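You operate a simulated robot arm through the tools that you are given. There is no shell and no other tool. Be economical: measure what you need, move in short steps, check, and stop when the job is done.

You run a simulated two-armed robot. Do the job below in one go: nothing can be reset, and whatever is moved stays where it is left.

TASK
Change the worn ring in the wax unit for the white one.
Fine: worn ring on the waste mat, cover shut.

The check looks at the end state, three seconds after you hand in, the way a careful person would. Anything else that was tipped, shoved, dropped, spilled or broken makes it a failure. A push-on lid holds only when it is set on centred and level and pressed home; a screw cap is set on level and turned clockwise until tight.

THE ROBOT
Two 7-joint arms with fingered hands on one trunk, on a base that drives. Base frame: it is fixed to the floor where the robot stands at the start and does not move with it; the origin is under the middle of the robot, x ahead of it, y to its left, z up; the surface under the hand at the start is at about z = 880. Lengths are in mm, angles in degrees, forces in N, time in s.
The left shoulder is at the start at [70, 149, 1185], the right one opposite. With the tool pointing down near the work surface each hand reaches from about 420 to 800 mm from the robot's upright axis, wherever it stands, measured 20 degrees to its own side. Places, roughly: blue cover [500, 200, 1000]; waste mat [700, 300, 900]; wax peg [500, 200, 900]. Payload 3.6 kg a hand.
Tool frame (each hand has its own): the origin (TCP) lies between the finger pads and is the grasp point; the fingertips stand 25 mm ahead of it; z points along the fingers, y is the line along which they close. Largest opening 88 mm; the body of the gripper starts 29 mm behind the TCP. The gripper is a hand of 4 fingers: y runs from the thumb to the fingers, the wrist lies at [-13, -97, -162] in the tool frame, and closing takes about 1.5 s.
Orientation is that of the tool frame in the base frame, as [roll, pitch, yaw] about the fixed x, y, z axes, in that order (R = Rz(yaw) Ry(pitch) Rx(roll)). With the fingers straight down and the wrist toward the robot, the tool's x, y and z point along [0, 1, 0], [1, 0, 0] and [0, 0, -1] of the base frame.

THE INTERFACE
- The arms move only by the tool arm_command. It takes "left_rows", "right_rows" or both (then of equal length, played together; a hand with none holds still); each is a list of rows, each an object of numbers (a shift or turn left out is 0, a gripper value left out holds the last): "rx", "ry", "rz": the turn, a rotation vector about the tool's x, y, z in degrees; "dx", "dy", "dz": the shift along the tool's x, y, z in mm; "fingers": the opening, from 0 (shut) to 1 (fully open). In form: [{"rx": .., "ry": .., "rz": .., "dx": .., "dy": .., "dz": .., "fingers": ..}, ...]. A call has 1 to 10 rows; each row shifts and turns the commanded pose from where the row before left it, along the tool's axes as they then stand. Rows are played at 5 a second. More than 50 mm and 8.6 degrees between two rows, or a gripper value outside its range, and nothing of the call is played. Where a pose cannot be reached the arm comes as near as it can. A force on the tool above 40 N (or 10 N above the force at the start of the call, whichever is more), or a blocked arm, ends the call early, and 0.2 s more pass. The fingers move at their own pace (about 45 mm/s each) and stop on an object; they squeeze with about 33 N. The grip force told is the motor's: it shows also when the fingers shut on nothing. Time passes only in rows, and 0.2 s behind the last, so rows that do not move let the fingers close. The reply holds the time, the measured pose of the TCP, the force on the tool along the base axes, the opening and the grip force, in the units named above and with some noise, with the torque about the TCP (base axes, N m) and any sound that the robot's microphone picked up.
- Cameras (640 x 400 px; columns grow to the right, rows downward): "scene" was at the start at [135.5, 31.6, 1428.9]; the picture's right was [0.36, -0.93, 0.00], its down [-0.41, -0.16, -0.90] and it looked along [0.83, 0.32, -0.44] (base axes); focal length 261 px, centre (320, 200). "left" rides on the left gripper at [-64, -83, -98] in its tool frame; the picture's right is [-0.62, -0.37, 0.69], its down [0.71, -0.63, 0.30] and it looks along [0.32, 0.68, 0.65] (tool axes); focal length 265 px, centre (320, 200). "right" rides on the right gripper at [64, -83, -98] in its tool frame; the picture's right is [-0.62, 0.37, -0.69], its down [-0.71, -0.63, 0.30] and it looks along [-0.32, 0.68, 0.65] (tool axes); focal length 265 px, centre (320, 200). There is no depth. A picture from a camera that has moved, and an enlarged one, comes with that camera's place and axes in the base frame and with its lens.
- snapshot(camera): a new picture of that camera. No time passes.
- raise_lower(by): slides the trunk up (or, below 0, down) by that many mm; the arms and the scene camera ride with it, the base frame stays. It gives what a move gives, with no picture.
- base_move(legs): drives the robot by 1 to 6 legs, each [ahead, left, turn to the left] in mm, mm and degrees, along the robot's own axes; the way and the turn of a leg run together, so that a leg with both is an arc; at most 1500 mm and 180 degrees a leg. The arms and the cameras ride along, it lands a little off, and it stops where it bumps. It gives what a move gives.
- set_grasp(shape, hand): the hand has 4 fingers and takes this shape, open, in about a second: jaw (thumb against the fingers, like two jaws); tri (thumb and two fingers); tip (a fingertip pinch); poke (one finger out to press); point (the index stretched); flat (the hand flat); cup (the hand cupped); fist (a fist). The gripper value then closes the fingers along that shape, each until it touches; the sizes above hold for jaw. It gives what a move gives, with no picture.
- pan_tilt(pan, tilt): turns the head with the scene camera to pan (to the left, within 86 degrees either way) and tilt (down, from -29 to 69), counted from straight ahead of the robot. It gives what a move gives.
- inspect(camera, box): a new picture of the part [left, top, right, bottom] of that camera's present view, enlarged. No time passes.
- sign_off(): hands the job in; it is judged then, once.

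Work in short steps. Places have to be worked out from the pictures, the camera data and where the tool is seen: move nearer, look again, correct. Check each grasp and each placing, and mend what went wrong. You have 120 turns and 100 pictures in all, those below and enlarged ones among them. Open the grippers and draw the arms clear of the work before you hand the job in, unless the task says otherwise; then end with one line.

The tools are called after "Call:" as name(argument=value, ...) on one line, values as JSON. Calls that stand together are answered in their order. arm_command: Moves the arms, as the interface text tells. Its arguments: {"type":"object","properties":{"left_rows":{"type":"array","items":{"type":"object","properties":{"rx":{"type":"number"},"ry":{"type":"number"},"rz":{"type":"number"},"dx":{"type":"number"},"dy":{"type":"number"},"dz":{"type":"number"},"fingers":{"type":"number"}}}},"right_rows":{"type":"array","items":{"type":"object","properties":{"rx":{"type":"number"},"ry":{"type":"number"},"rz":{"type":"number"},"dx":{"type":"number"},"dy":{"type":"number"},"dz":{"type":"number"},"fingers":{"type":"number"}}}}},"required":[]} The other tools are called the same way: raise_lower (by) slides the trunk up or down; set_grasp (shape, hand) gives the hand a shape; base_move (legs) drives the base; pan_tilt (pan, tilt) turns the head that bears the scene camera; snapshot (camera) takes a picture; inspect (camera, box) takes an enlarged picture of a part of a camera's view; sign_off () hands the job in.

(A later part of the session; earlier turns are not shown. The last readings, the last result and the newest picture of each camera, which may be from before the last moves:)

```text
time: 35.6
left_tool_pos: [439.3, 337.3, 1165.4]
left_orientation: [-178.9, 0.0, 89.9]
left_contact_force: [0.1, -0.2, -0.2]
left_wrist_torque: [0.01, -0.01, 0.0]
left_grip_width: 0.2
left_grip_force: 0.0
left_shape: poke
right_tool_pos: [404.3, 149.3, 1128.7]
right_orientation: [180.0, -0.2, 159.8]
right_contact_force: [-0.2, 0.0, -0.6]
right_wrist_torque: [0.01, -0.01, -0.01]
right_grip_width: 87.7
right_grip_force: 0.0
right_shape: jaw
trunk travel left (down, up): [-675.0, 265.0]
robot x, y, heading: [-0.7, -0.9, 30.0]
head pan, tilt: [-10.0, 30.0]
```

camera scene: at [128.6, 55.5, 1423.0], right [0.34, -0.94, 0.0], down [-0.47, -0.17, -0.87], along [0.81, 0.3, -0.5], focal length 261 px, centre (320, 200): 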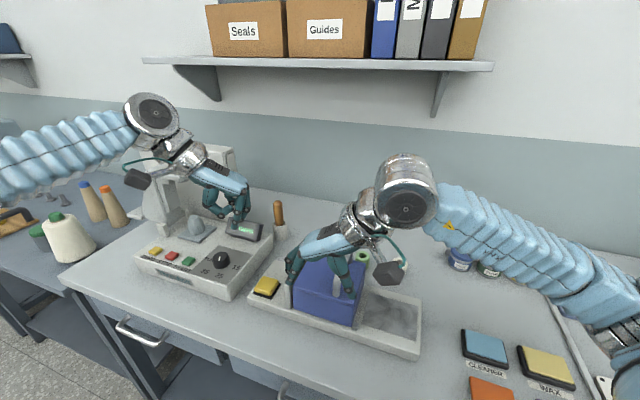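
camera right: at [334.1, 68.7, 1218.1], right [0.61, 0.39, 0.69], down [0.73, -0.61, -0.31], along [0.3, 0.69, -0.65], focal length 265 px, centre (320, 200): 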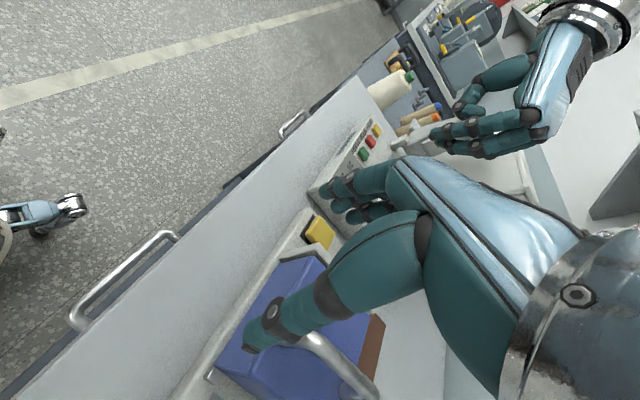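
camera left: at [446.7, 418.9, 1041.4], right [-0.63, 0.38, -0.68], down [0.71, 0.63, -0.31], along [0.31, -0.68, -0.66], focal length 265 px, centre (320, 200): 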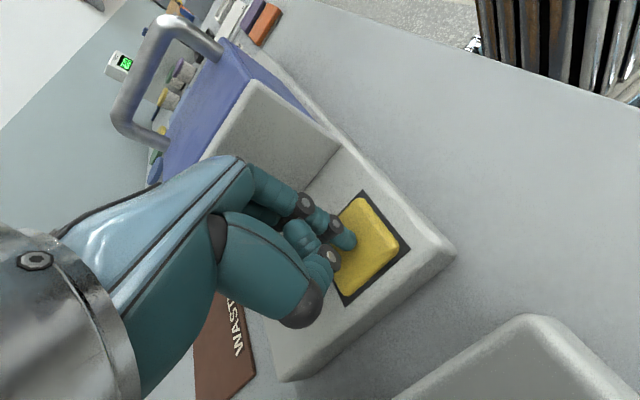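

Both turns done. Now right hand to above the bar centre and left hand over the button.

Call:
arm_command(left_rows=[{"dy": 35}, {"dy": 35}, {"dz": 40}, {"dz": 40}, {"dz": 40}, {"dz": 30}, {"dz": 0}], right_rows=[{"dx": -40, "dy": 15}, {"dx": -40, "dy": 15}, {"dx": -39, "dy": 15}, {"dz": 0}, {"dz": 0}, {"dz": 0}, {"dz": 0}])

Call:
snapshot(camera="scene")

Call:
snapshot(camera="left")

Call:
snapshot(camera="right")

```text
time: 37.2
left_tool_pos: [475.6, 342.6, 1012.8]
left_orientation: [-179.1, 0.1, 89.8]
left_contact_force: [0.3, 0.9, -0.5]
left_wrist_torque: [-0.02, 0.02, 0.0]
left_grip_width: 0.2
left_grip_force: 0.1
left_shape: poke
left hand out of reach, approached as far as the arm can: row 2, 6
right_tool_pos: [532.9, 150.2, 1129.2]
right_orientation: [-180.0, -0.1, 159.9]
right_contact_force: [-0.2, -0.3, -0.1]
right_wrist_torque: [-0.02, 0.02, 0.02]
right_grip_width: 87.8
right_grip_force: 0.0
right_shape: jaw
trunk travel left (down, up): [-675.0, 265.0]
robot x, y, heading: [-1.7, 0.7, 30.2]
head pan, tilt: [-10.0, 30.0]
```

```text
66 pictures are left
camera scene: at [129.6, 55.1, 1423.0], right [0.34, -0.94, 0.0], down [-0.47, -0.17, -0.87], along [0.81, 0.3, -0.5], focal length 261 px, centre (320, 200)
```

scene: 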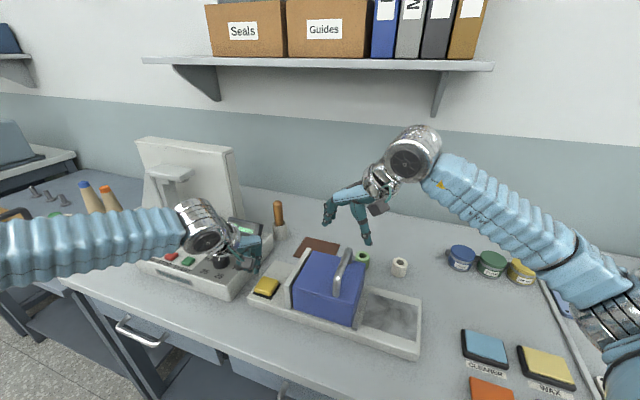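

```text
65 pictures are left
camera left: at [394.2, 278.4, 1113.1], right [-0.38, -0.62, -0.69], down [-0.63, 0.72, -0.29], along [0.67, 0.32, -0.67], focal length 265 px, centre (320, 200)
```

left: 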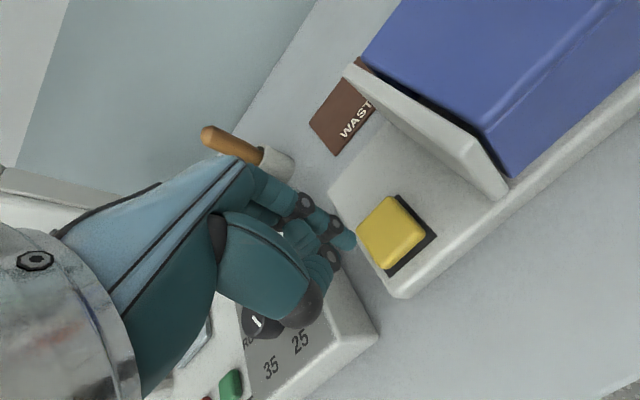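

```text
64 pictures are left
camera right: at [444.5, 94.1, 1228.2], right [0.71, 0.13, 0.69], down [0.45, -0.84, -0.31], along [0.54, 0.53, -0.66], focal length 265 px, centre (320, 200)
```

right: 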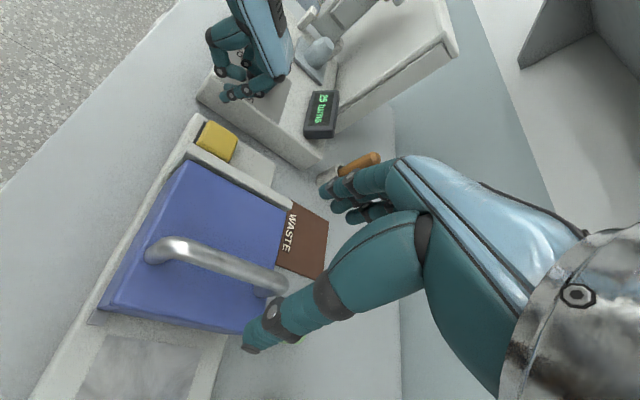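

Right hand is placed well above the bar. The left needs 30 mm more in x; I try again from this height.

Call:
arm_command(left_rows=[{"dy": 15}, {"dy": 15, "dx": -5}, {"dz": 0}])

```text
time: 38.0
left_tool_pos: [478.2, 346.5, 1021.9]
left_orientation: [-179.0, 0.0, 89.8]
left_contact_force: [-0.6, 0.3, 0.2]
left_wrist_torque: [0.03, 0.01, 0.0]
left_grip_width: 0.2
left_grip_force: 0.1
left_shape: poke
left hand out of reach, approached as far as the arm can: row 1, 2
right_tool_pos: [530.8, 150.2, 1129.8]
right_orientation: [-180.0, -0.3, 159.9]
right_contact_force: [0.0, 0.1, -0.8]
right_wrist_torque: [-0.03, 0.0, -0.03]
right_grip_width: 87.9
right_grip_force: 0.0
right_shape: jaw
trunk travel left (down, up): [-675.0, 265.0]
robot x, y, heading: [1.6, -0.2, 30.4]
head pan, tilt: [-10.0, 30.0]
```

The left arm is stuck short; I try a different wrist yaw for it.

Call:
arm_command(left_rows=[{"rz": -8, "dz": -10}, {"rz": -8}, {"rz": -8}, {"dz": 0}, {"dx": -10, "dy": 12}, {"dx": -10, "dy": 12}, {"dz": 0}])

```text
time: 39.6
left_tool_pos: [468.0, 353.3, 1041.5]
left_orientation: [-179.1, -0.4, 113.8]
left_contact_force: [0.8, -0.7, 0.3]
left_wrist_torque: [-0.03, 0.0, 0.02]
left_grip_width: 0.0
left_grip_force: 0.0
left_shape: poke
left hand out of reach, approached as far as the arm can: row 2, 3, 5, 6
right_tool_pos: [532.3, 149.6, 1129.3]
right_orientation: [-180.0, -0.2, 159.9]
right_contact_force: [-0.2, 0.3, 0.2]
right_wrist_torque: [-0.02, 0.01, 0.0]
right_grip_width: 87.8
right_grip_force: 0.0
right_shape: jaw
trunk travel left (down, up): [-675.0, 265.0]
robot x, y, heading: [0.7, -2.4, 30.4]
head pan, tilt: [-10.0, 30.0]
```

Turning the wrist does not help: it is an inward limit. I shift the robot by about 80 mm to −y (hands clear of things), giving the left arm more room to its own side.

Call:
arm_command(left_rows=[{"dz": -30, "rz": 8}, {"dz": -30, "rz": 8}, {"dz": -30, "rz": 8}, {"dz": 0}])

Call:
base_move(legs=[[-40, -70, 0]])

```text
time: 40.6
left_tool_pos: [469.0, 353.2, 1132.8]
left_orientation: [-179.1, 0.0, 89.8]
left_contact_force: [-0.1, -0.7, -0.6]
left_wrist_torque: [-0.01, 0.01, -0.01]
left_grip_width: 0.0
left_grip_force: 0.0
left_shape: poke
right_tool_pos: [531.1, 150.5, 1130.1]
right_orientation: [179.9, -0.2, 159.9]
right_contact_force: [0.3, 0.0, 0.0]
right_wrist_torque: [0.01, 0.01, 0.03]
right_grip_width: 87.6
right_grip_force: 0.0
right_shape: jaw
trunk travel left (down, up): [-675.0, 265.0]
robot x, y, heading: [2.0, -2.3, 30.2]
head pan, tilt: [-10.0, 30.0]
```

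```text
time: 42.1
left_tool_pos: [471.4, 273.7, 1131.5]
left_orientation: [-179.0, 0.0, 89.9]
left_contact_force: [-0.3, 0.2, 0.4]
left_wrist_torque: [-0.01, 0.0, 0.0]
left_grip_width: 0.0
left_grip_force: 0.1
left_shape: poke
right_tool_pos: [533.3, 70.9, 1129.0]
right_orientation: [-179.9, -0.2, 160.0]
right_contact_force: [-0.2, 0.1, -0.2]
right_wrist_torque: [-0.01, -0.01, 0.01]
right_grip_width: 87.6
right_grip_force: 0.1
right_shape: jaw
trunk travel left (down, up): [-675.0, 265.0]
robot x, y, heading: [1.7, -83.7, 30.2]
head pan, tilt: [-10.0, 30.0]
```

Now left to above the button and right back above the bar.

Call:
arm_command(left_rows=[{"dx": 33}, {"dx": 33, "dy": 10}, {"dy": 24}, {"dz": 40}, {"dz": 40}, {"dz": 40}, {"dz": 0}], right_rows=[{"dx": 9, "dy": 25}, {"dx": 9, "dy": 25}, {"dx": 9, "dy": 25}, {"dz": 0}, {"dz": 0}, {"dz": 0}, {"dz": 0}])

Call:
snapshot(camera="left")

Call:
snapshot(camera="scene")

```text
time: 43.7
left_tool_pos: [489.1, 341.7, 1016.0]
left_orientation: [-179.2, 0.0, 89.9]
left_contact_force: [-0.7, 0.4, 0.7]
left_wrist_torque: [0.02, -0.04, 0.0]
left_grip_width: 0.0
left_grip_force: 0.0
left_shape: poke
left hand out of reach, approached as far as the arm can: row 5, 6
right_tool_pos: [531.9, 149.8, 1130.2]
right_orientation: [-180.0, -0.1, 159.9]
right_contact_force: [-0.1, 1.2, 0.5]
right_wrist_torque: [-0.02, -0.02, 0.0]
right_grip_width: 87.7
right_grip_force: 0.1
right_shape: jaw
trunk travel left (down, up): [-675.0, 265.0]
robot x, y, heading: [0.6, -84.9, 30.3]
head pan, tilt: [-10.0, 30.0]
```

```text
63 pictures are left
camera left: at [408.1, 277.3, 1114.7], right [-0.38, -0.62, -0.69], down [-0.63, 0.72, -0.3], along [0.68, 0.32, -0.66], focal length 265 px, centre (320, 200)
```

left: 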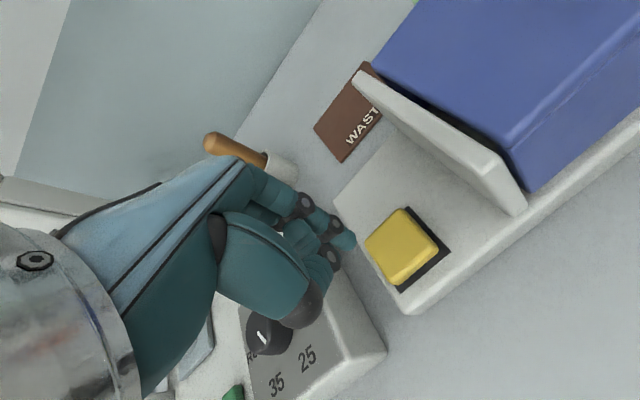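

```text
62 pictures are left
camera scene: at [127.1, -28.6, 1423.3], right [0.35, -0.94, 0.0], down [-0.47, -0.17, -0.87], along [0.81, 0.3, -0.5], focal length 261 px, centre (320, 200)
```

scene: 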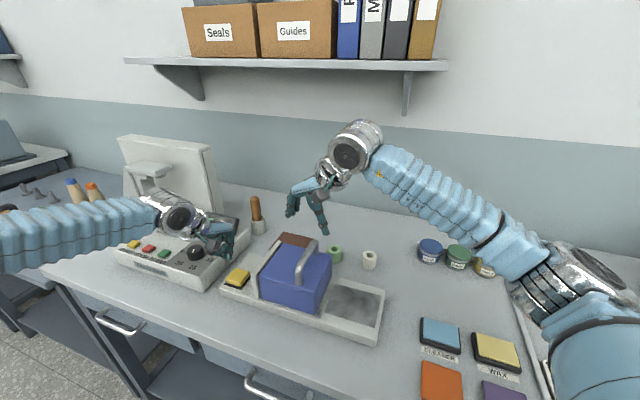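

The left is now only ~16 mm short and high. I try less yaw (about 50°), which resembles the pose that worked before.

Call:
arm_command(left_rows=[{"rz": 8}, {"rz": 8}, {"rz": 8}, {"rz": 8}, {"rz": 8}, {"dx": 6, "dy": 8}, {"dx": 6, "dy": 8}, {"dz": 0}])

```text
time: 45.5
left_tool_pos: [460.8, 335.3, 1027.0]
left_orientation: [-179.3, 0.7, 49.9]
left_contact_force: [0.8, -0.3, 0.5]
left_wrist_torque: [0.0, -0.01, -0.01]
left_grip_width: 0.2
left_grip_force: 0.0
left_shape: poke
left hand out of reach, approached as far as the arm can: row 2, 3, 4, 5, 6, 7
right_tool_pos: [531.9, 149.0, 1130.7]
right_orientation: [-179.9, -0.2, 160.0]
right_contact_force: [0.2, 0.3, 0.1]
right_wrist_torque: [0.01, -0.02, 0.02]
right_grip_width: 87.6
right_grip_force: 0.0
right_shape: jaw
trunk travel left (down, up): [-675.0, 265.0]
robot x, y, heading: [2.7, -86.2, 30.2]
head pan, tilt: [-10.0, 30.0]
```

That's no better; the left arm's configuration was good at heading 0 with wrist to the side. I'll take heading ≈10° and a position further left instead, so both hands get known-good relative poses. First raise the left hand and drive.

Call:
arm_command(left_rows=[{"dz": -40}, {"dz": -40}, {"dz": -40}, {"dy": -30}, {"dz": 0}], right_rows=[{"dz": -20}, {"dz": -20}, {"dz": 0}, {"dz": 0}, {"dz": 0}])

Call:
base_move(legs=[[0, 0, -20], [32, 182, 0]])

Call:
snapshot(camera="scene")

```text
time: 46.7
left_tool_pos: [440.3, 354.5, 1149.3]
left_orientation: [-179.2, 0.5, 49.8]
left_contact_force: [0.1, -0.1, 0.9]
left_wrist_torque: [-0.01, 0.01, -0.01]
left_grip_width: 0.1
left_grip_force: 0.1
left_shape: poke
right_tool_pos: [533.3, 149.5, 1170.4]
right_orientation: [180.0, -0.3, 159.9]
right_contact_force: [-0.5, 0.3, 0.2]
right_wrist_torque: [-0.01, 0.02, 0.0]
right_grip_width: 87.8
right_grip_force: 0.0
right_shape: jaw
trunk travel left (down, up): [-675.0, 265.0]
robot x, y, heading: [-1.8, -85.3, 30.2]
head pan, tilt: [-10.0, 30.0]
```

```text
time: 52.1
left_tool_pos: [563.6, 359.0, 1148.8]
left_orientation: [-179.2, 0.5, 29.6]
left_contact_force: [-1.2, -0.8, 0.1]
left_wrist_torque: [0.0, 0.01, 0.0]
left_grip_width: 0.0
left_grip_force: 0.0
left_shape: poke
right_tool_pos: [579.1, 134.9, 1170.7]
right_orientation: [180.0, -0.2, 139.7]
right_contact_force: [-0.8, -0.9, -0.4]
right_wrist_torque: [0.02, -0.01, 0.02]
right_grip_width: 87.6
right_grip_force: 0.0
right_shape: jaw
trunk travel left (down, up): [-675.0, 265.0]
robot x, y, heading: [1.9, 99.3, 10.2]
head pan, tilt: [-10.0, 30.0]
```

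```text
61 pictures are left
camera scene: at [138.8, 109.3, 1423.3], right [0.0, -1.0, 0.0], down [-0.5, 0.0, -0.87], along [0.87, 0.0, -0.5], focal length 261 px, centre (320, 200)
```

scene: 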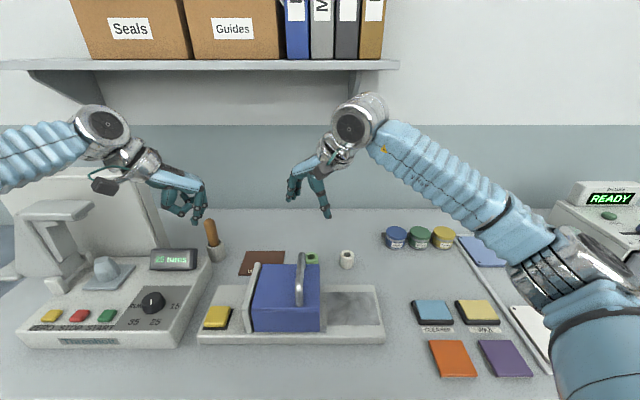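

Much better: both arms are in natural poses. I put the left over the button, and the right over the bar turning it to yaw ≈156°.

Call:
arm_command(left_rows=[{"dx": -29, "dy": -4}, {"dx": -29, "dy": -4}, {"dz": 40}, {"dz": 40}, {"dz": 40}, {"dz": 0}], right_rows=[{"rz": -8}, {"rz": -8}, {"dx": 26, "dy": -2}, {"dx": 25, "dy": -2}, {"dz": 30}, {"dz": 0}])

Call:
inspect(camera="scene", box=[180, 200, 400, 360])

Call:
snapshot(camera="left")

Call:
snapshot(camera="right")

```text
time: 53.5
left_tool_pos: [508.8, 338.0, 1029.1]
left_orientation: [-179.4, 0.6, 29.7]
left_contact_force: [-0.4, 0.5, -0.1]
left_wrist_torque: [0.0, 0.0, 0.01]
left_grip_width: 0.0
left_grip_force: 0.0
left_shape: poke
right_tool_pos: [537.4, 163.4, 1138.9]
right_orientation: [-179.9, -0.4, 143.7]
right_contact_force: [0.0, 0.4, 0.7]
right_wrist_torque: [-0.01, -0.04, 0.03]
right_grip_width: 88.0
right_grip_force: 0.1
right_shape: jaw
right hand out of reach, approached as far as the arm can: row 1, 2
trunk travel left (down, up): [-675.0, 265.0]
robot x, y, heading: [0.0, 104.6, 9.9]
head pan, tilt: [-10.0, 30.0]
```

```text
2.50 times, centred on (290, 280) of scene
camera zoom: at [140.8, 110.4, 1423.0], right [0.0, -1.0, 0.0], down [-0.5, 0.0, -0.87], along [0.87, 0.0, -0.5], focal length 653 px, centre (395, 0)
```

zoom: 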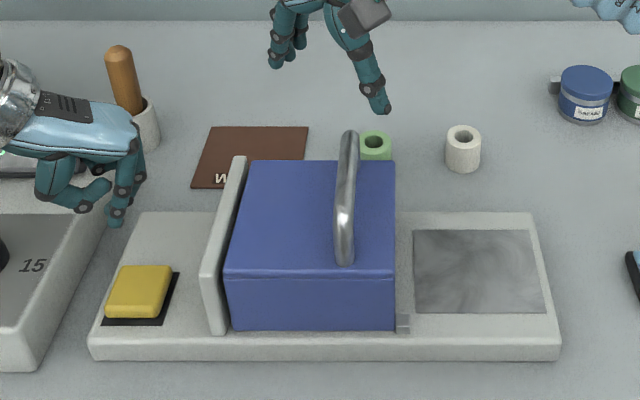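

```text
59 pictures are left
camera left: at [413.3, 378.4, 1128.1], right [-0.73, 0.02, -0.68], down [0.3, 0.9, -0.3], along [0.61, -0.43, -0.67], focal length 265 px, centre (320, 200)
```

left: 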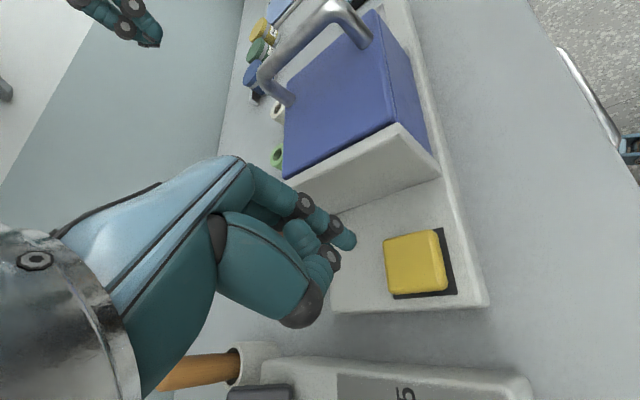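

```text
58 pictures are left
camera right: at [436.4, 133.6, 1238.6], right [0.72, -0.07, 0.69], down [0.2, -0.93, -0.31], along [0.66, 0.36, -0.66], focal length 265 px, centre (320, 200)
```

right: 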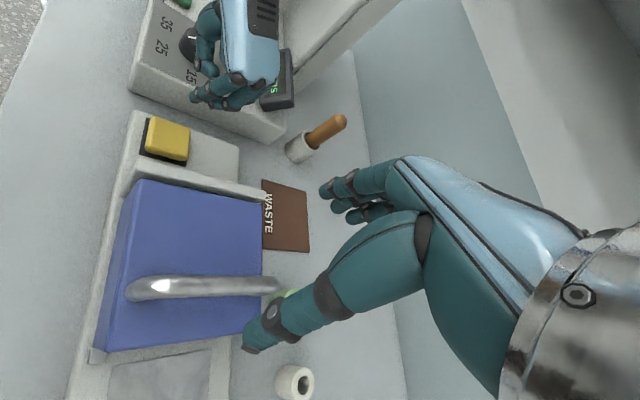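

Left tip is above the button. I lower the right hand around the bar (yaw 144°, skewed but straddling it).

Call:
arm_command(right_rows=[{"dy": -12}, {"dz": 40}, {"dz": 30}, {"dz": 0}])

Call:
inspect(camera="scene", box=[180, 200, 400, 360])

Call:
snapshot(camera="right")

```text
time: 54.5
left_tool_pos: [507.4, 338.7, 1030.0]
left_orientation: [-179.1, 0.4, 29.7]
left_contact_force: [-0.3, -0.3, 0.0]
left_wrist_torque: [0.02, -0.01, -0.03]
left_grip_width: 0.0
left_grip_force: 0.0
left_shape: poke
right_tool_pos: [528.9, 153.6, 1070.6]
right_orientation: [179.9, -0.2, 143.5]
right_contact_force: [-0.3, -0.7, -0.3]
right_wrist_torque: [0.0, -0.02, -0.01]
right_grip_width: 87.8
right_grip_force: 0.0
right_shape: jaw
trunk travel left (down, up): [-675.0, 265.0]
robot x, y, heading: [-0.4, 102.0, 9.9]
head pan, tilt: [-10.0, 30.0]
```

```text
2.50 times, centred on (290, 280) of scene
camera zoom: at [139.0, 109.4, 1423.3], right [0.0, -1.0, 0.0], down [-0.5, 0.0, -0.87], along [0.87, 0.0, -0.5], focal length 653 px, centre (395, 0)
```

zoom: 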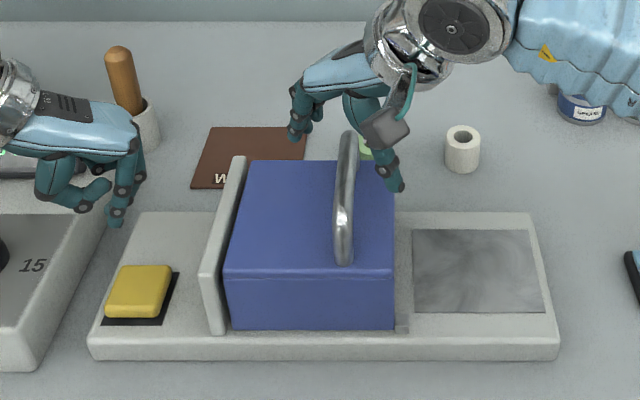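

```text
56 pictures are left
camera right: at [428.4, 122.7, 1169.1], right [0.72, -0.07, 0.69], down [0.2, -0.93, -0.31], along [0.67, 0.36, -0.65], focal length 265 px, centre (320, 200)
```

right: 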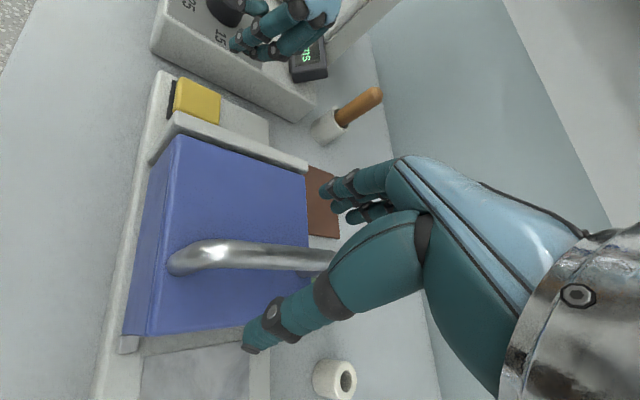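

The hand straddles the bar. Down 44 mm and close.

Call:
arm_command(right_rows=[{"dz": 25}, {"dz": 19}, {"fingers": 0}, {"fingers": 0}, {"fingers": 0}, {"fingers": 0}, {"fingers": 0}, {"fingers": 0}, {"fingers": 0}, {"fingers": 0}])

Call:
inspect(camera="scene", box=[180, 200, 400, 360])

```text
time: 56.7
left_tool_pos: [506.4, 338.5, 1029.5]
left_orientation: [-179.3, 0.6, 29.7]
left_contact_force: [-0.6, 0.0, -0.3]
left_wrist_torque: [-0.03, 0.0, 0.0]
left_grip_width: 0.0
left_grip_force: 0.0
left_shape: poke
right_tool_pos: [528.6, 152.6, 1024.0]
right_orientation: [-179.9, -0.3, 143.7]
right_contact_force: [-3.9, -1.3, -6.5]
right_wrist_torque: [0.03, -0.02, 0.19]
right_grip_width: 7.8
right_grip_force: 33.0
right_shape: jaw
trunk travel left (down, up): [-675.0, 265.0]
robot x, y, heading: [1.2, 100.8, 10.0]
head pan, tilt: [-10.0, 30.0]
```

```text
2.50 times, centred on (290, 280) of scene
camera zoom: at [139.7, 109.7, 1423.1], right [0.0, -1.0, 0.0], down [-0.5, 0.0, -0.87], along [0.87, 0.0, -0.5], focal length 653 px, centre (395, 0)
```

zoom: 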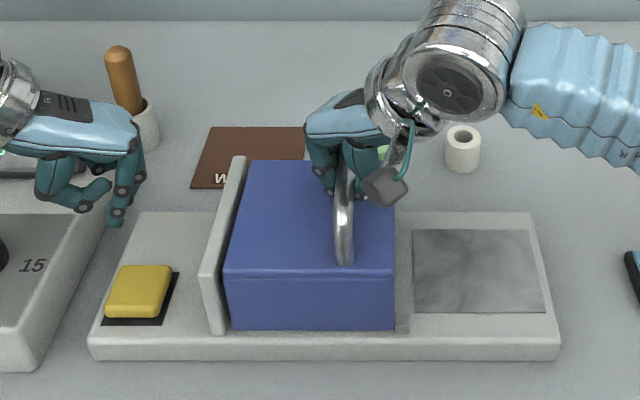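

The bar is held. Now I press the button with the left finger.

Call:
arm_command(left_rows=[{"dz": 40}, {"dz": 30}, {"dz": 9}, {"dz": 5}, {"dz": 4}, {"dz": 0}])

Call:
inspect(camera="scene", box=[180, 200, 400, 360])

```text
time: 58.1
left_tool_pos: [507.4, 338.0, 941.8]
left_orientation: [-179.3, 0.5, 29.7]
left_contact_force: [1.1, 0.0, 6.1]
left_wrist_torque: [0.06, -0.11, -0.02]
left_grip_width: 0.0
left_grip_force: 0.1
left_shape: poke
right_tool_pos: [528.7, 152.5, 1024.9]
right_orientation: [180.0, -0.3, 143.6]
right_contact_force: [-5.9, 0.5, -13.8]
right_wrist_torque: [0.04, 0.02, 0.23]
right_grip_width: 8.0
right_grip_force: 33.0
right_shape: jaw
trunk travel left (down, up): [-675.0, 265.0]
robot x, y, heading: [-1.0, 104.6, 10.2]
head pan, tilt: [-10.0, 30.0]
```

```text
2.50 times, centred on (290, 280) of scene
camera zoom: at [139.7, 109.5, 1423.2], right [0.0, -1.0, 0.0], down [-0.5, 0.0, -0.87], along [0.87, 0.0, -0.5], focal length 653 px, centre (395, 0)
```

zoom: 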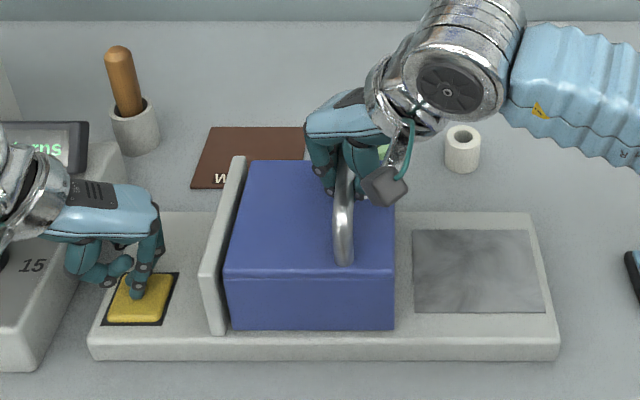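

The bolt is down. I try a gentle 12 mm pull toward −y with the right hand.

Call:
arm_command(right_rows=[{"dx": -2.4, "dy": -3.2}, {"dx": -2.4, "dy": -3.2}, {"dx": -2.4, "dy": -3.2}, {"dz": 0}])

Call:
inspect(camera="scene", box=[180, 200, 400, 360])

```text
time: 59.1
left_tool_pos: [507.0, 338.1, 941.2]
left_orientation: [-179.3, 0.4, 29.6]
left_contact_force: [3.3, -0.5, 9.5]
left_wrist_torque: [0.09, -0.14, -0.01]
left_grip_width: 0.1
left_grip_force: 0.0
left_shape: poke
right_tool_pos: [528.4, 140.5, 1026.1]
right_orientation: [180.0, -0.3, 143.7]
right_contact_force: [-6.8, -0.2, -13.2]
right_wrist_torque: [0.05, 0.05, 0.24]
right_grip_width: 8.0
right_grip_force: 32.8
right_shape: jaw
trunk travel left (down, up): [-675.0, 265.0]
robot x, y, heading: [-0.2, 100.6, 10.1]
head pan, tilt: [-10.0, 30.0]
```

```text
2.50 times, centred on (290, 280) of scene
camera zoom: at [139.3, 109.4, 1423.2], right [0.0, -1.0, 0.0], down [-0.5, 0.0, -0.87], along [0.87, 0.0, -0.5], focal length 653 px, centre (395, 0)
```

zoom: 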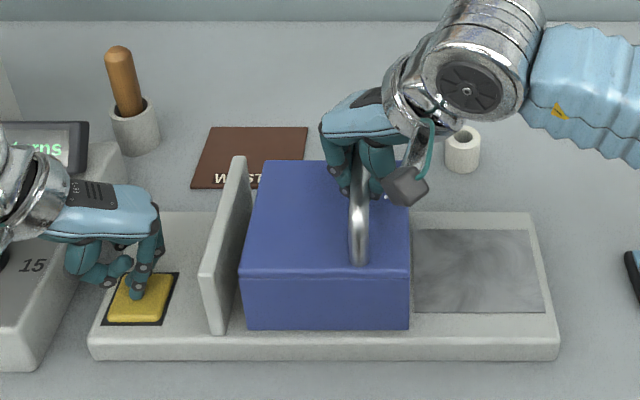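

It slides freely. I slide on by 100 mm.

Call:
arm_command(right_rows=[{"dx": -11.8, "dy": -16.1}, {"dx": -11.8, "dy": -16.1}, {"dx": -11.8, "dy": -16.1}, {"dx": -11.8, "dy": -16.1}, {"dx": -11.8, "dy": -16.1}, {"dz": 0}])

Call:
inspect(camera="scene", box=[180, 200, 440, 360])

```text
time: 60.5
left_tool_pos: [506.0, 338.5, 941.2]
left_orientation: [-179.2, 0.6, 29.7]
left_contact_force: [-2.0, 0.9, 12.3]
left_wrist_torque: [0.06, -0.02, -0.04]
left_grip_width: 0.2
left_grip_force: 0.0
left_shape: poke
right_tool_pos: [528.5, 51.8, 1027.3]
right_orientation: [-179.9, 0.0, 144.7]
right_contact_force: [3.6, 0.0, -9.5]
right_wrist_torque: [0.02, 0.02, 0.17]
right_grip_width: 8.1
right_grip_force: 33.0
right_shape: jaw
right hand out of reach, approached as far as the arm can: row 5
trunk travel left (down, up): [-675.0, 265.0]
robot x, y, heading: [-1.1, 97.7, 9.8]
head pan, tilt: [-10.0, 30.0]
```

```text
2.46 times, centred on (310, 280) of scene
camera zoom: at [140.1, 108.8, 1423.2], right [0.0, -1.0, 0.0], down [-0.5, 0.0, -0.87], along [0.87, 0.0, -0.5], focal length 643 px, centre (345, 3)
```

zoom: 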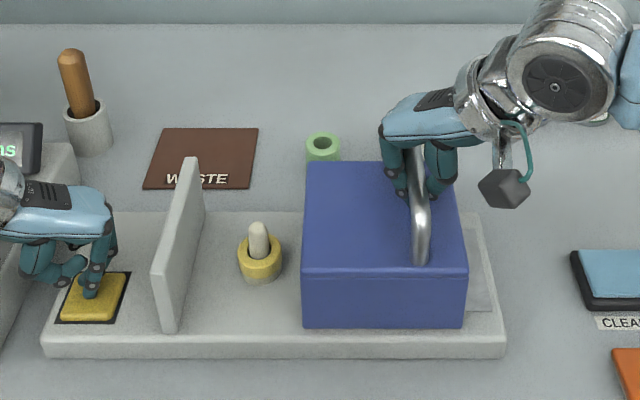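

The cover slid off the peg: worn yellow ring sits on it at about [540,187], peg top z≈956. I try for another 20 mm of travel while easing the wrist a little.

Call:
arm_command(right_rows=[{"rz": 3, "dx": -5.5, "dy": -8.2}, {"rz": 3, "dx": -5.0, "dy": -8.5}, {"rz": 3, "dx": -4.5, "dy": -8.6}, {"dz": 0}])

Call:
inspect(camera="scene", box=[180, 200, 440, 360])

```text
time: 61.4
left_tool_pos: [510.7, 339.1, 942.0]
left_orientation: [-179.6, 0.6, 29.6]
left_contact_force: [-0.9, 1.0, 3.0]
left_wrist_torque: [0.08, -0.01, 0.0]
left_grip_width: 0.0
left_grip_force: 0.0
left_shape: poke
right_tool_pos: [524.8, 26.0, 1023.3]
right_orientation: [179.6, -0.8, 136.5]
right_contact_force: [7.6, 28.0, -7.7]
right_wrist_torque: [-0.06, 0.0, 0.84]
right_grip_width: 8.4
right_grip_force: 33.7
right_shape: jaw
trunk travel left (down, up): [-675.0, 265.0]
robot x, y, heading: [2.4, 105.1, 10.2]
head pan, tilt: [-10.0, 30.0]
stopped in row 4 (right hand): the force on the tool passed its limit at 44 N (the readings are from after the stop); the commanded pose is now the measured one
```

```text
2.46 times, centred on (310, 280) of scene
camera zoom: at [143.9, 113.4, 1422.6], right [0.0, -1.0, 0.0], down [-0.5, 0.0, -0.86], along [0.86, 0.0, -0.5], focal length 643 px, centre (345, 3)
```

zoom: 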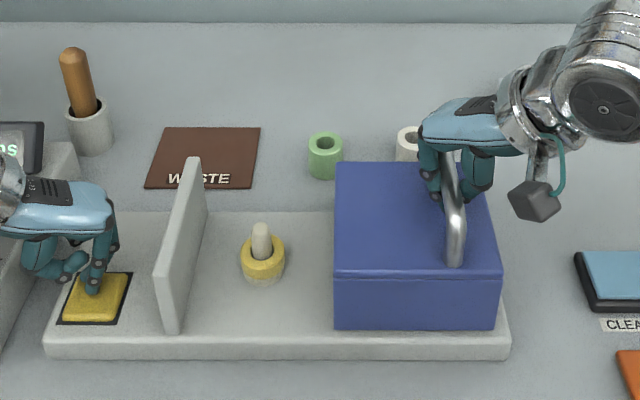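

The cover is at its end stop (fully open). I lift the left finger off the button while the right still holds, and look.

Call:
arm_command(left_rows=[{"dz": -5}, {"dz": -10}, {"dz": -30}, {"dz": -40}, {"dz": -40}, {"dz": 0}])

Call:
inspect(camera="scene", box=[180, 200, 440, 360])

```text
time: 62.8
left_tool_pos: [512.5, 342.4, 1066.2]
left_orientation: [-179.8, 0.7, 29.7]
left_contact_force: [0.0, -0.3, 0.0]
left_wrist_torque: [0.0, 0.01, 0.01]
left_grip_width: 0.0
left_grip_force: 0.2
left_shape: poke
right_tool_pos: [525.0, 27.2, 1025.2]
right_orientation: [180.0, -0.5, 136.1]
right_contact_force: [4.7, 28.7, -10.9]
right_wrist_torque: [-0.06, 0.1, 0.91]
right_grip_width: 8.4
right_grip_force: 32.6
right_shape: jaw
trunk travel left (down, up): [-675.0, 265.0]
robot x, y, heading: [3.4, 100.4, 10.1]
head pan, tilt: [-10.0, 30.0]
```

```text
2.46 times, centred on (310, 280) of scene
camera zoom: at [142.5, 117.3, 1422.7], right [0.0, -1.0, 0.01], down [-0.5, -0.01, -0.86], along [0.86, 0.0, -0.5], focal length 643 px, centre (345, 3)
```

zoom: 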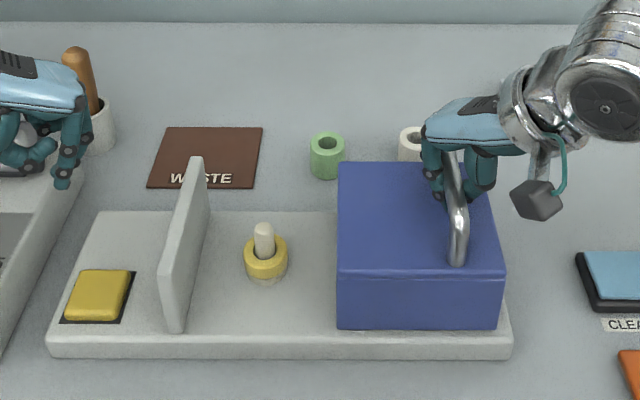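

The button sprang up and the cover stays. I relieve the right hand's pull, open it, and see that the cover doesn't creep back.

Call:
arm_command(right_rows=[{"dx": 2, "dy": 2}, {"dx": 1, "dy": 1}, {"fingers": 1}, {"fingers": 1}, {"fingers": 1}, {"fingers": 1}, {"fingers": 1}, {"fingers": 1}, {"fingers": 1}, {"fingers": 1}])

Call:
arm_command(right_rows=[{"dz": -30}, {"dz": -40}, {"dz": -40}, {"dz": -20}, {"dz": 0}])

Call:
snapshot(camera="scene")

```text
time: 65.0
left_tool_pos: [510.9, 336.8, 1069.2]
left_orientation: [-179.5, 0.5, 29.8]
left_contact_force: [0.3, -0.7, 0.5]
left_wrist_torque: [0.0, 0.0, 0.0]
left_grip_width: 0.0
left_grip_force: 0.1
left_shape: poke
right_tool_pos: [522.9, 24.1, 1024.5]
right_orientation: [179.7, -0.6, 135.9]
right_contact_force: [0.0, -0.5, -0.6]
right_wrist_torque: [-0.02, 0.0, 0.01]
right_grip_width: 87.7
right_grip_force: 0.0
right_shape: jaw
trunk travel left (down, up): [-675.0, 265.0]
robot x, y, heading: [-1.8, 104.8, 10.2]
head pan, tilt: [-10.0, 30.0]
```

```text
time: 66.2
left_tool_pos: [510.0, 336.8, 1068.2]
left_orientation: [-179.5, 0.5, 29.7]
left_contact_force: [0.4, 0.8, 0.2]
left_wrist_torque: [-0.01, -0.02, -0.02]
left_grip_width: 0.1
left_grip_force: 0.0
left_shape: poke
right_tool_pos: [523.6, 21.8, 1156.4]
right_orientation: [179.7, -0.6, 136.0]
right_contact_force: [0.7, 0.4, -0.4]
right_wrist_torque: [0.0, -0.03, -0.02]
right_grip_width: 87.6
right_grip_force: 0.0
right_shape: jaw
trunk travel left (down, up): [-675.0, 265.0]
robot x, y, heading: [3.2, 104.0, 9.9]
head pan, tilt: [-10.0, 30.0]
```

```text
49 pictures are left
camera scene: at [140.0, 109.8, 1423.1], right [0.0, -1.0, 0.0], down [-0.5, 0.0, -0.87], along [0.87, 0.0, -0.5], focal length 261 px, centre (320, 200)
```

scene: 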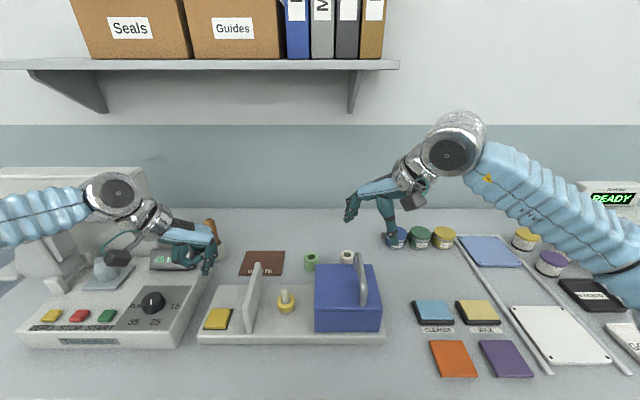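

The cover stays open. I'll use the right hand for the rings; first, a precise look at worn ring and white ring.

Call:
inspect(camera="scene", box=[240, 240, 360, 330])

Call:
inspect(camera="left", box=[200, 0, 520, 300])

```text
4.44 times, centred on (300, 285) of scene
camera zoom: at [140.0, 109.8, 1423.1], right [0.0, -1.0, 0.0], down [-0.5, 0.0, -0.87], along [0.87, 0.0, -0.5], focal length 1161 px, centre (409, -178)
```

zoom: 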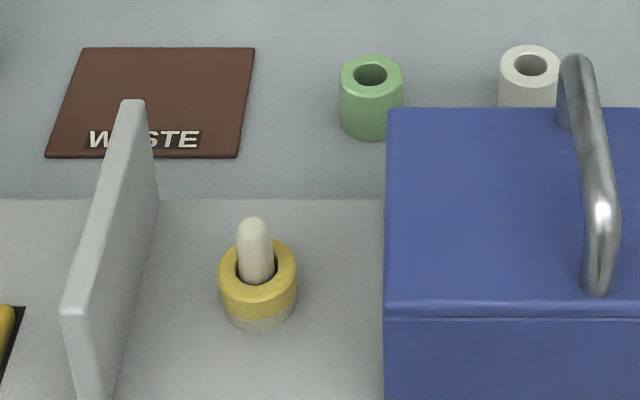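

```text
1.33 times, centred on (360, 150) of left
camera zoom: at [414.9, 376.8, 1167.5], right [-0.73, 0.02, -0.68], down [0.31, 0.9, -0.31], along [0.61, -0.43, -0.66], focal length 354 px, centre (267, 267)
```

zoom: 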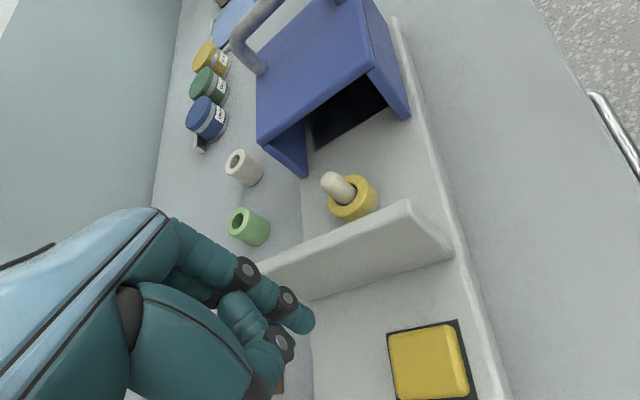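

I turn the right hand to yaw ≈100° and bring it above the peg; left withdraws a little.

Call:
arm_command(left_rows=[{"dy": -30}, {"dy": -30}, {"dz": -30}, {"dz": 0}, {"dz": 0}, {"dz": 0}, {"dz": 0}, {"dz": 0}, {"dz": 0}, {"dz": 0}], right_rows=[{"rz": 8}, {"rz": 8}, {"rz": 8}, {"rz": 8}, {"rz": 4}, {"dx": 40, "dy": 10}, {"dx": 40, "dy": 11}, {"dx": 40, "dy": 11}, {"dx": 41, "dy": 11}, {"dz": 20}])

Call:
snapshot(camera="right")

```text
time: 68.3
left_tool_pos: [480.0, 386.3, 1099.9]
left_orientation: [-179.5, 0.5, 29.7]
left_contact_force: [-0.3, -0.7, 0.8]
left_wrist_torque: [0.03, 0.01, -0.02]
left_grip_width: 0.0
left_grip_force: 0.1
left_shape: poke
right_tool_pos: [538.6, 189.5, 1136.6]
right_orientation: [-179.9, -0.7, 99.8]
right_contact_force: [0.2, 0.5, 0.3]
right_wrist_torque: [0.01, 0.02, 0.0]
right_grip_width: 87.7
right_grip_force: 0.1
right_shape: jaw
trunk travel left (down, up): [-675.0, 265.0]
robot x, y, heading: [-1.5, 103.7, 9.9]
head pan, tilt: [-10.0, 30.0]
```

```text
46 pictures are left
camera right: at [446.1, 236.7, 1236.4], right [0.47, -0.56, 0.68], down [-0.5, -0.81, -0.31], along [0.73, -0.19, -0.66], focal length 265 px, centre (320, 200)
```

right: 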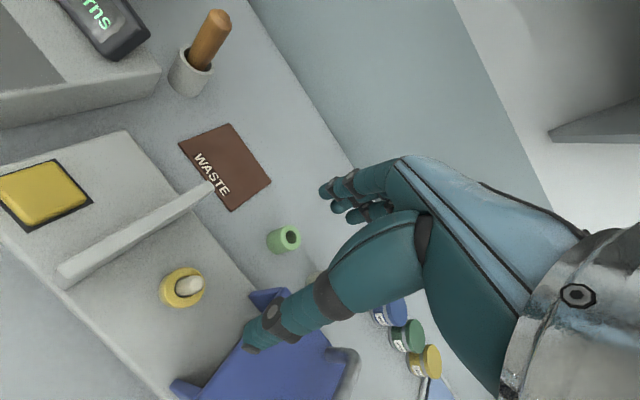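

Ring/peg centre by this view ≈[535,190]; the hand is right above. I lower to z≈985 and check both views.

Call:
arm_command(right_rows=[{"dz": 40}, {"dz": 40}, {"dz": 40}, {"dz": 20, "dy": -2}, {"dz": 0}])

Call:
snapshot(camera="right")

Call:
inspect(camera="scene", box=[220, 220, 380, 330])

```text
time: 69.5
left_tool_pos: [480.3, 388.8, 1099.9]
left_orientation: [-179.6, 0.4, 29.7]
left_contact_force: [-0.1, 1.7, -0.6]
left_wrist_torque: [0.01, 0.02, 0.0]
left_grip_width: 0.1
left_grip_force: 0.1
left_shape: poke
right_tool_pos: [536.1, 189.7, 996.0]
right_orientation: [-179.9, -0.7, 100.0]
right_contact_force: [0.2, -0.7, -0.7]
right_wrist_torque: [0.02, -0.02, 0.01]
right_grip_width: 87.6
right_grip_force: 0.0
right_shape: jaw
trunk travel left (down, up): [-675.0, 265.0]
robot x, y, heading: [-0.1, 102.6, 10.3]
head pan, tilt: [-10.0, 30.0]
```

```text
45 pictures are left
camera right: at [443.2, 236.6, 1096.2], right [0.47, -0.55, 0.68], down [-0.5, -0.81, -0.31], along [0.73, -0.19, -0.66], focal length 265 px, centre (320, 200)
```

right: 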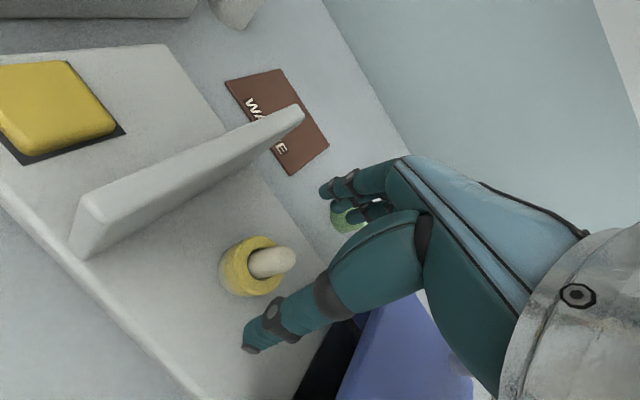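

```text
3.64 times, centred on (300, 275) of scene
camera zoom: at [139.8, 109.3, 1423.2], right [0.0, -1.0, 0.0], down [-0.5, 0.0, -0.87], along [0.87, 0.0, -0.5], focal length 950 px, centre (393, -73)
```

zoom: 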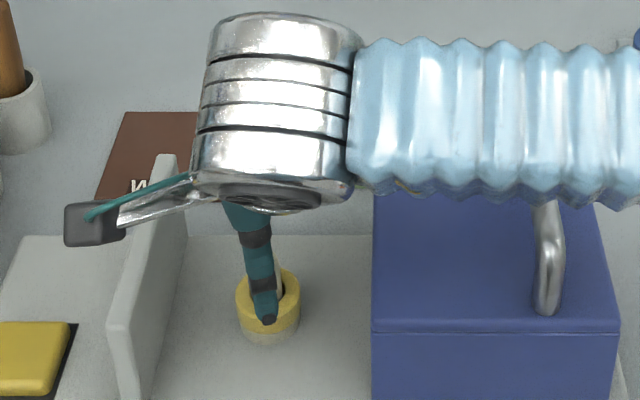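

Centre confirmed at ≈[534,189]. I lower around the ring to z≈944 and close.

Call:
arm_command(right_rows=[{"dz": 25, "dy": -2}, {"dz": 20}, {"dz": 7}, {"dz": 0}])

Call:
arm_command(right_rows=[{"fingers": 0}, {"fingers": 0}, {"fingers": 0}, {"fingers": 0}, {"fingers": 0}, {"fingers": 0}, {"fingers": 0}, {"fingers": 0}])

Call:
snapshot(camera="right")

```text
time: 70.5
left_tool_pos: [480.3, 388.5, 1099.8]
left_orientation: [-179.5, 0.4, 29.7]
left_contact_force: [-0.8, -0.5, 0.3]
left_wrist_torque: [-0.02, 0.01, -0.03]
left_grip_width: 0.2
left_grip_force: 0.1
left_shape: poke
right_tool_pos: [534.0, 188.9, 944.8]
right_orientation: [-180.0, -0.6, 100.0]
right_contact_force: [0.0, 0.3, -0.6]
right_wrist_torque: [0.05, 0.01, 0.01]
right_grip_width: 87.9
right_grip_force: 0.0
right_shape: jaw
trunk travel left (down, up): [-675.0, 265.0]
robot x, y, heading: [-0.2, 103.2, 10.0]
head pan, tilt: [-10.0, 30.0]
```

```text
time: 72.3
left_tool_pos: [479.6, 389.2, 1098.7]
left_orientation: [-179.6, 0.6, 29.6]
left_contact_force: [0.4, -0.6, -0.1]
left_wrist_torque: [-0.04, 0.01, 0.01]
left_grip_width: 0.1
left_grip_force: 0.1
left_shape: poke
right_tool_pos: [534.2, 190.5, 946.1]
right_orientation: [-179.9, -0.7, 99.8]
right_contact_force: [0.1, -0.1, -0.4]
right_wrist_torque: [0.0, 0.0, 0.02]
right_grip_width: 32.6
right_grip_force: 33.8
right_shape: jaw
trunk travel left (down, up): [-675.0, 265.0]
robot x, y, heading: [0.4, 101.2, 10.1]
head pan, tilt: [-10.0, 30.0]
```

```text
43 pictures are left
camera right: at [441.0, 237.3, 1045.2], right [0.47, -0.55, 0.69], down [-0.5, -0.81, -0.31], along [0.73, -0.19, -0.66], focal length 265 px, centre (320, 200)
```

right: 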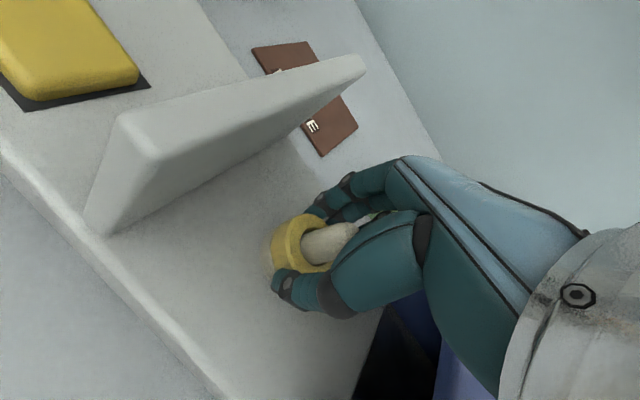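

The ring is gripped (32.6 mm). I lift straight up slowly.

Call:
arm_command(right_rows=[{"dz": -5}, {"dz": -8}, {"dz": -12}, {"dz": -20}, {"dz": -25}, {"dz": -25}, {"dz": 0}])

Call:
snapshot(camera="right")

```text
time: 74.0
left_tool_pos: [480.3, 388.3, 1099.2]
left_orientation: [-179.5, 0.5, 29.8]
left_contact_force: [-0.1, 0.0, -0.3]
left_wrist_torque: [-0.01, -0.01, 0.01]
left_grip_width: 0.0
left_grip_force: 0.0
left_shape: poke
right_tool_pos: [534.5, 189.4, 1040.4]
right_orientation: [-180.0, -0.5, 100.1]
right_contact_force: [-0.5, 0.7, -1.0]
right_wrist_torque: [0.01, 0.01, 0.0]
right_grip_width: 32.9
right_grip_force: 33.0
right_shape: jaw
trunk travel left (down, up): [-675.0, 265.0]
robot x, y, heading: [-1.0, 102.0, 10.1]
head pan, tilt: [-10.0, 30.0]
```

```text
42 pictures are left
camera right: at [441.4, 237.1, 1139.6], right [0.47, -0.55, 0.69], down [-0.5, -0.81, -0.31], along [0.73, -0.19, -0.66], focal length 265 px, centre (320, 200)
```

right: 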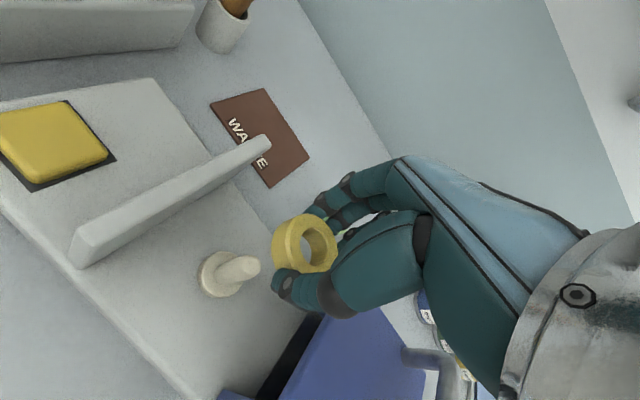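

Ring is off the peg. Mat centre is ≈[710,280]. I carry the ring there at a safe height.

Call:
arm_command(right_rows=[{"dz": -30}, {"dy": 37, "dx": 12}, {"dy": 37, "dx": 12}, {"dy": 37, "dx": 12}, {"dy": 37, "dx": 12}, {"dy": 37, "dx": 11}, {"dz": 0}])

Call:
snapshot(camera="right")

Call:
snapshot(camera="scene")

```text
time: 75.5
left_tool_pos: [481.2, 385.2, 1100.1]
left_orientation: [-179.4, 0.4, 29.7]
left_contact_force: [-0.3, -1.3, 1.0]
left_wrist_torque: [0.0, -0.01, -0.01]
left_grip_width: 0.1
left_grip_force: 0.1
left_shape: poke
right_tool_pos: [693.8, 269.3, 1068.5]
right_orientation: [-179.9, -0.8, 100.0]
right_contact_force: [0.0, 0.2, 1.0]
right_wrist_torque: [0.01, 0.0, 0.03]
right_grip_width: 32.5
right_grip_force: 32.8
right_shape: jaw
right hand out of reach, approached as far as the arm can: row 6
trunk travel left (down, up): [-675.0, 265.0]
robot x, y, heading: [2.0, 103.8, 10.1]
head pan, tilt: [-10.0, 30.0]
```

```text
41 pictures are left
camera right: at [600.6, 316.3, 1168.7], right [0.47, -0.56, 0.68], down [-0.5, -0.81, -0.31], along [0.73, -0.19, -0.66], focal length 265 px, centre (320, 200)
```

right: 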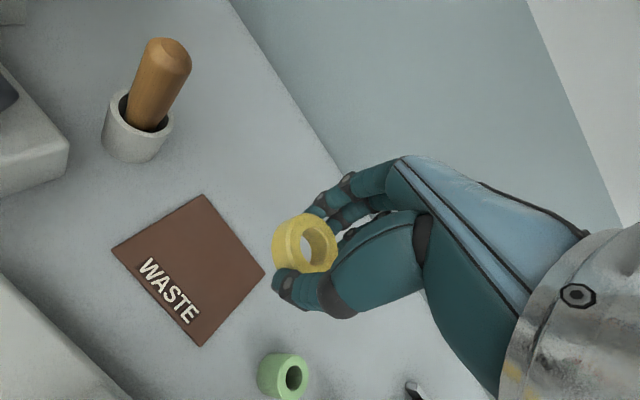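

```text
40 pictures are left
camera scene: at [139.6, 105.5, 1423.2], right [0.0, -1.0, 0.0], down [-0.5, 0.0, -0.87], along [0.87, 0.0, -0.5], focal length 261 px, centre (320, 200)
```

scene: 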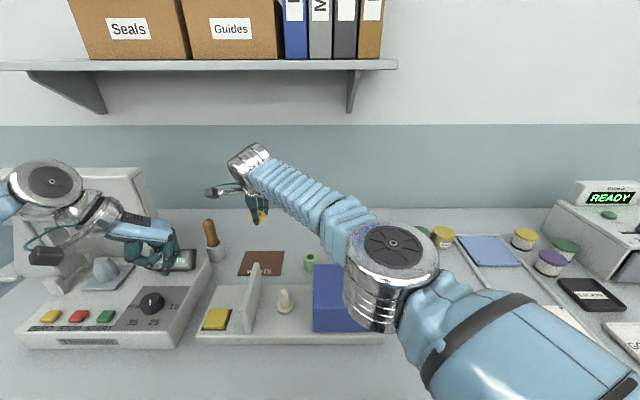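

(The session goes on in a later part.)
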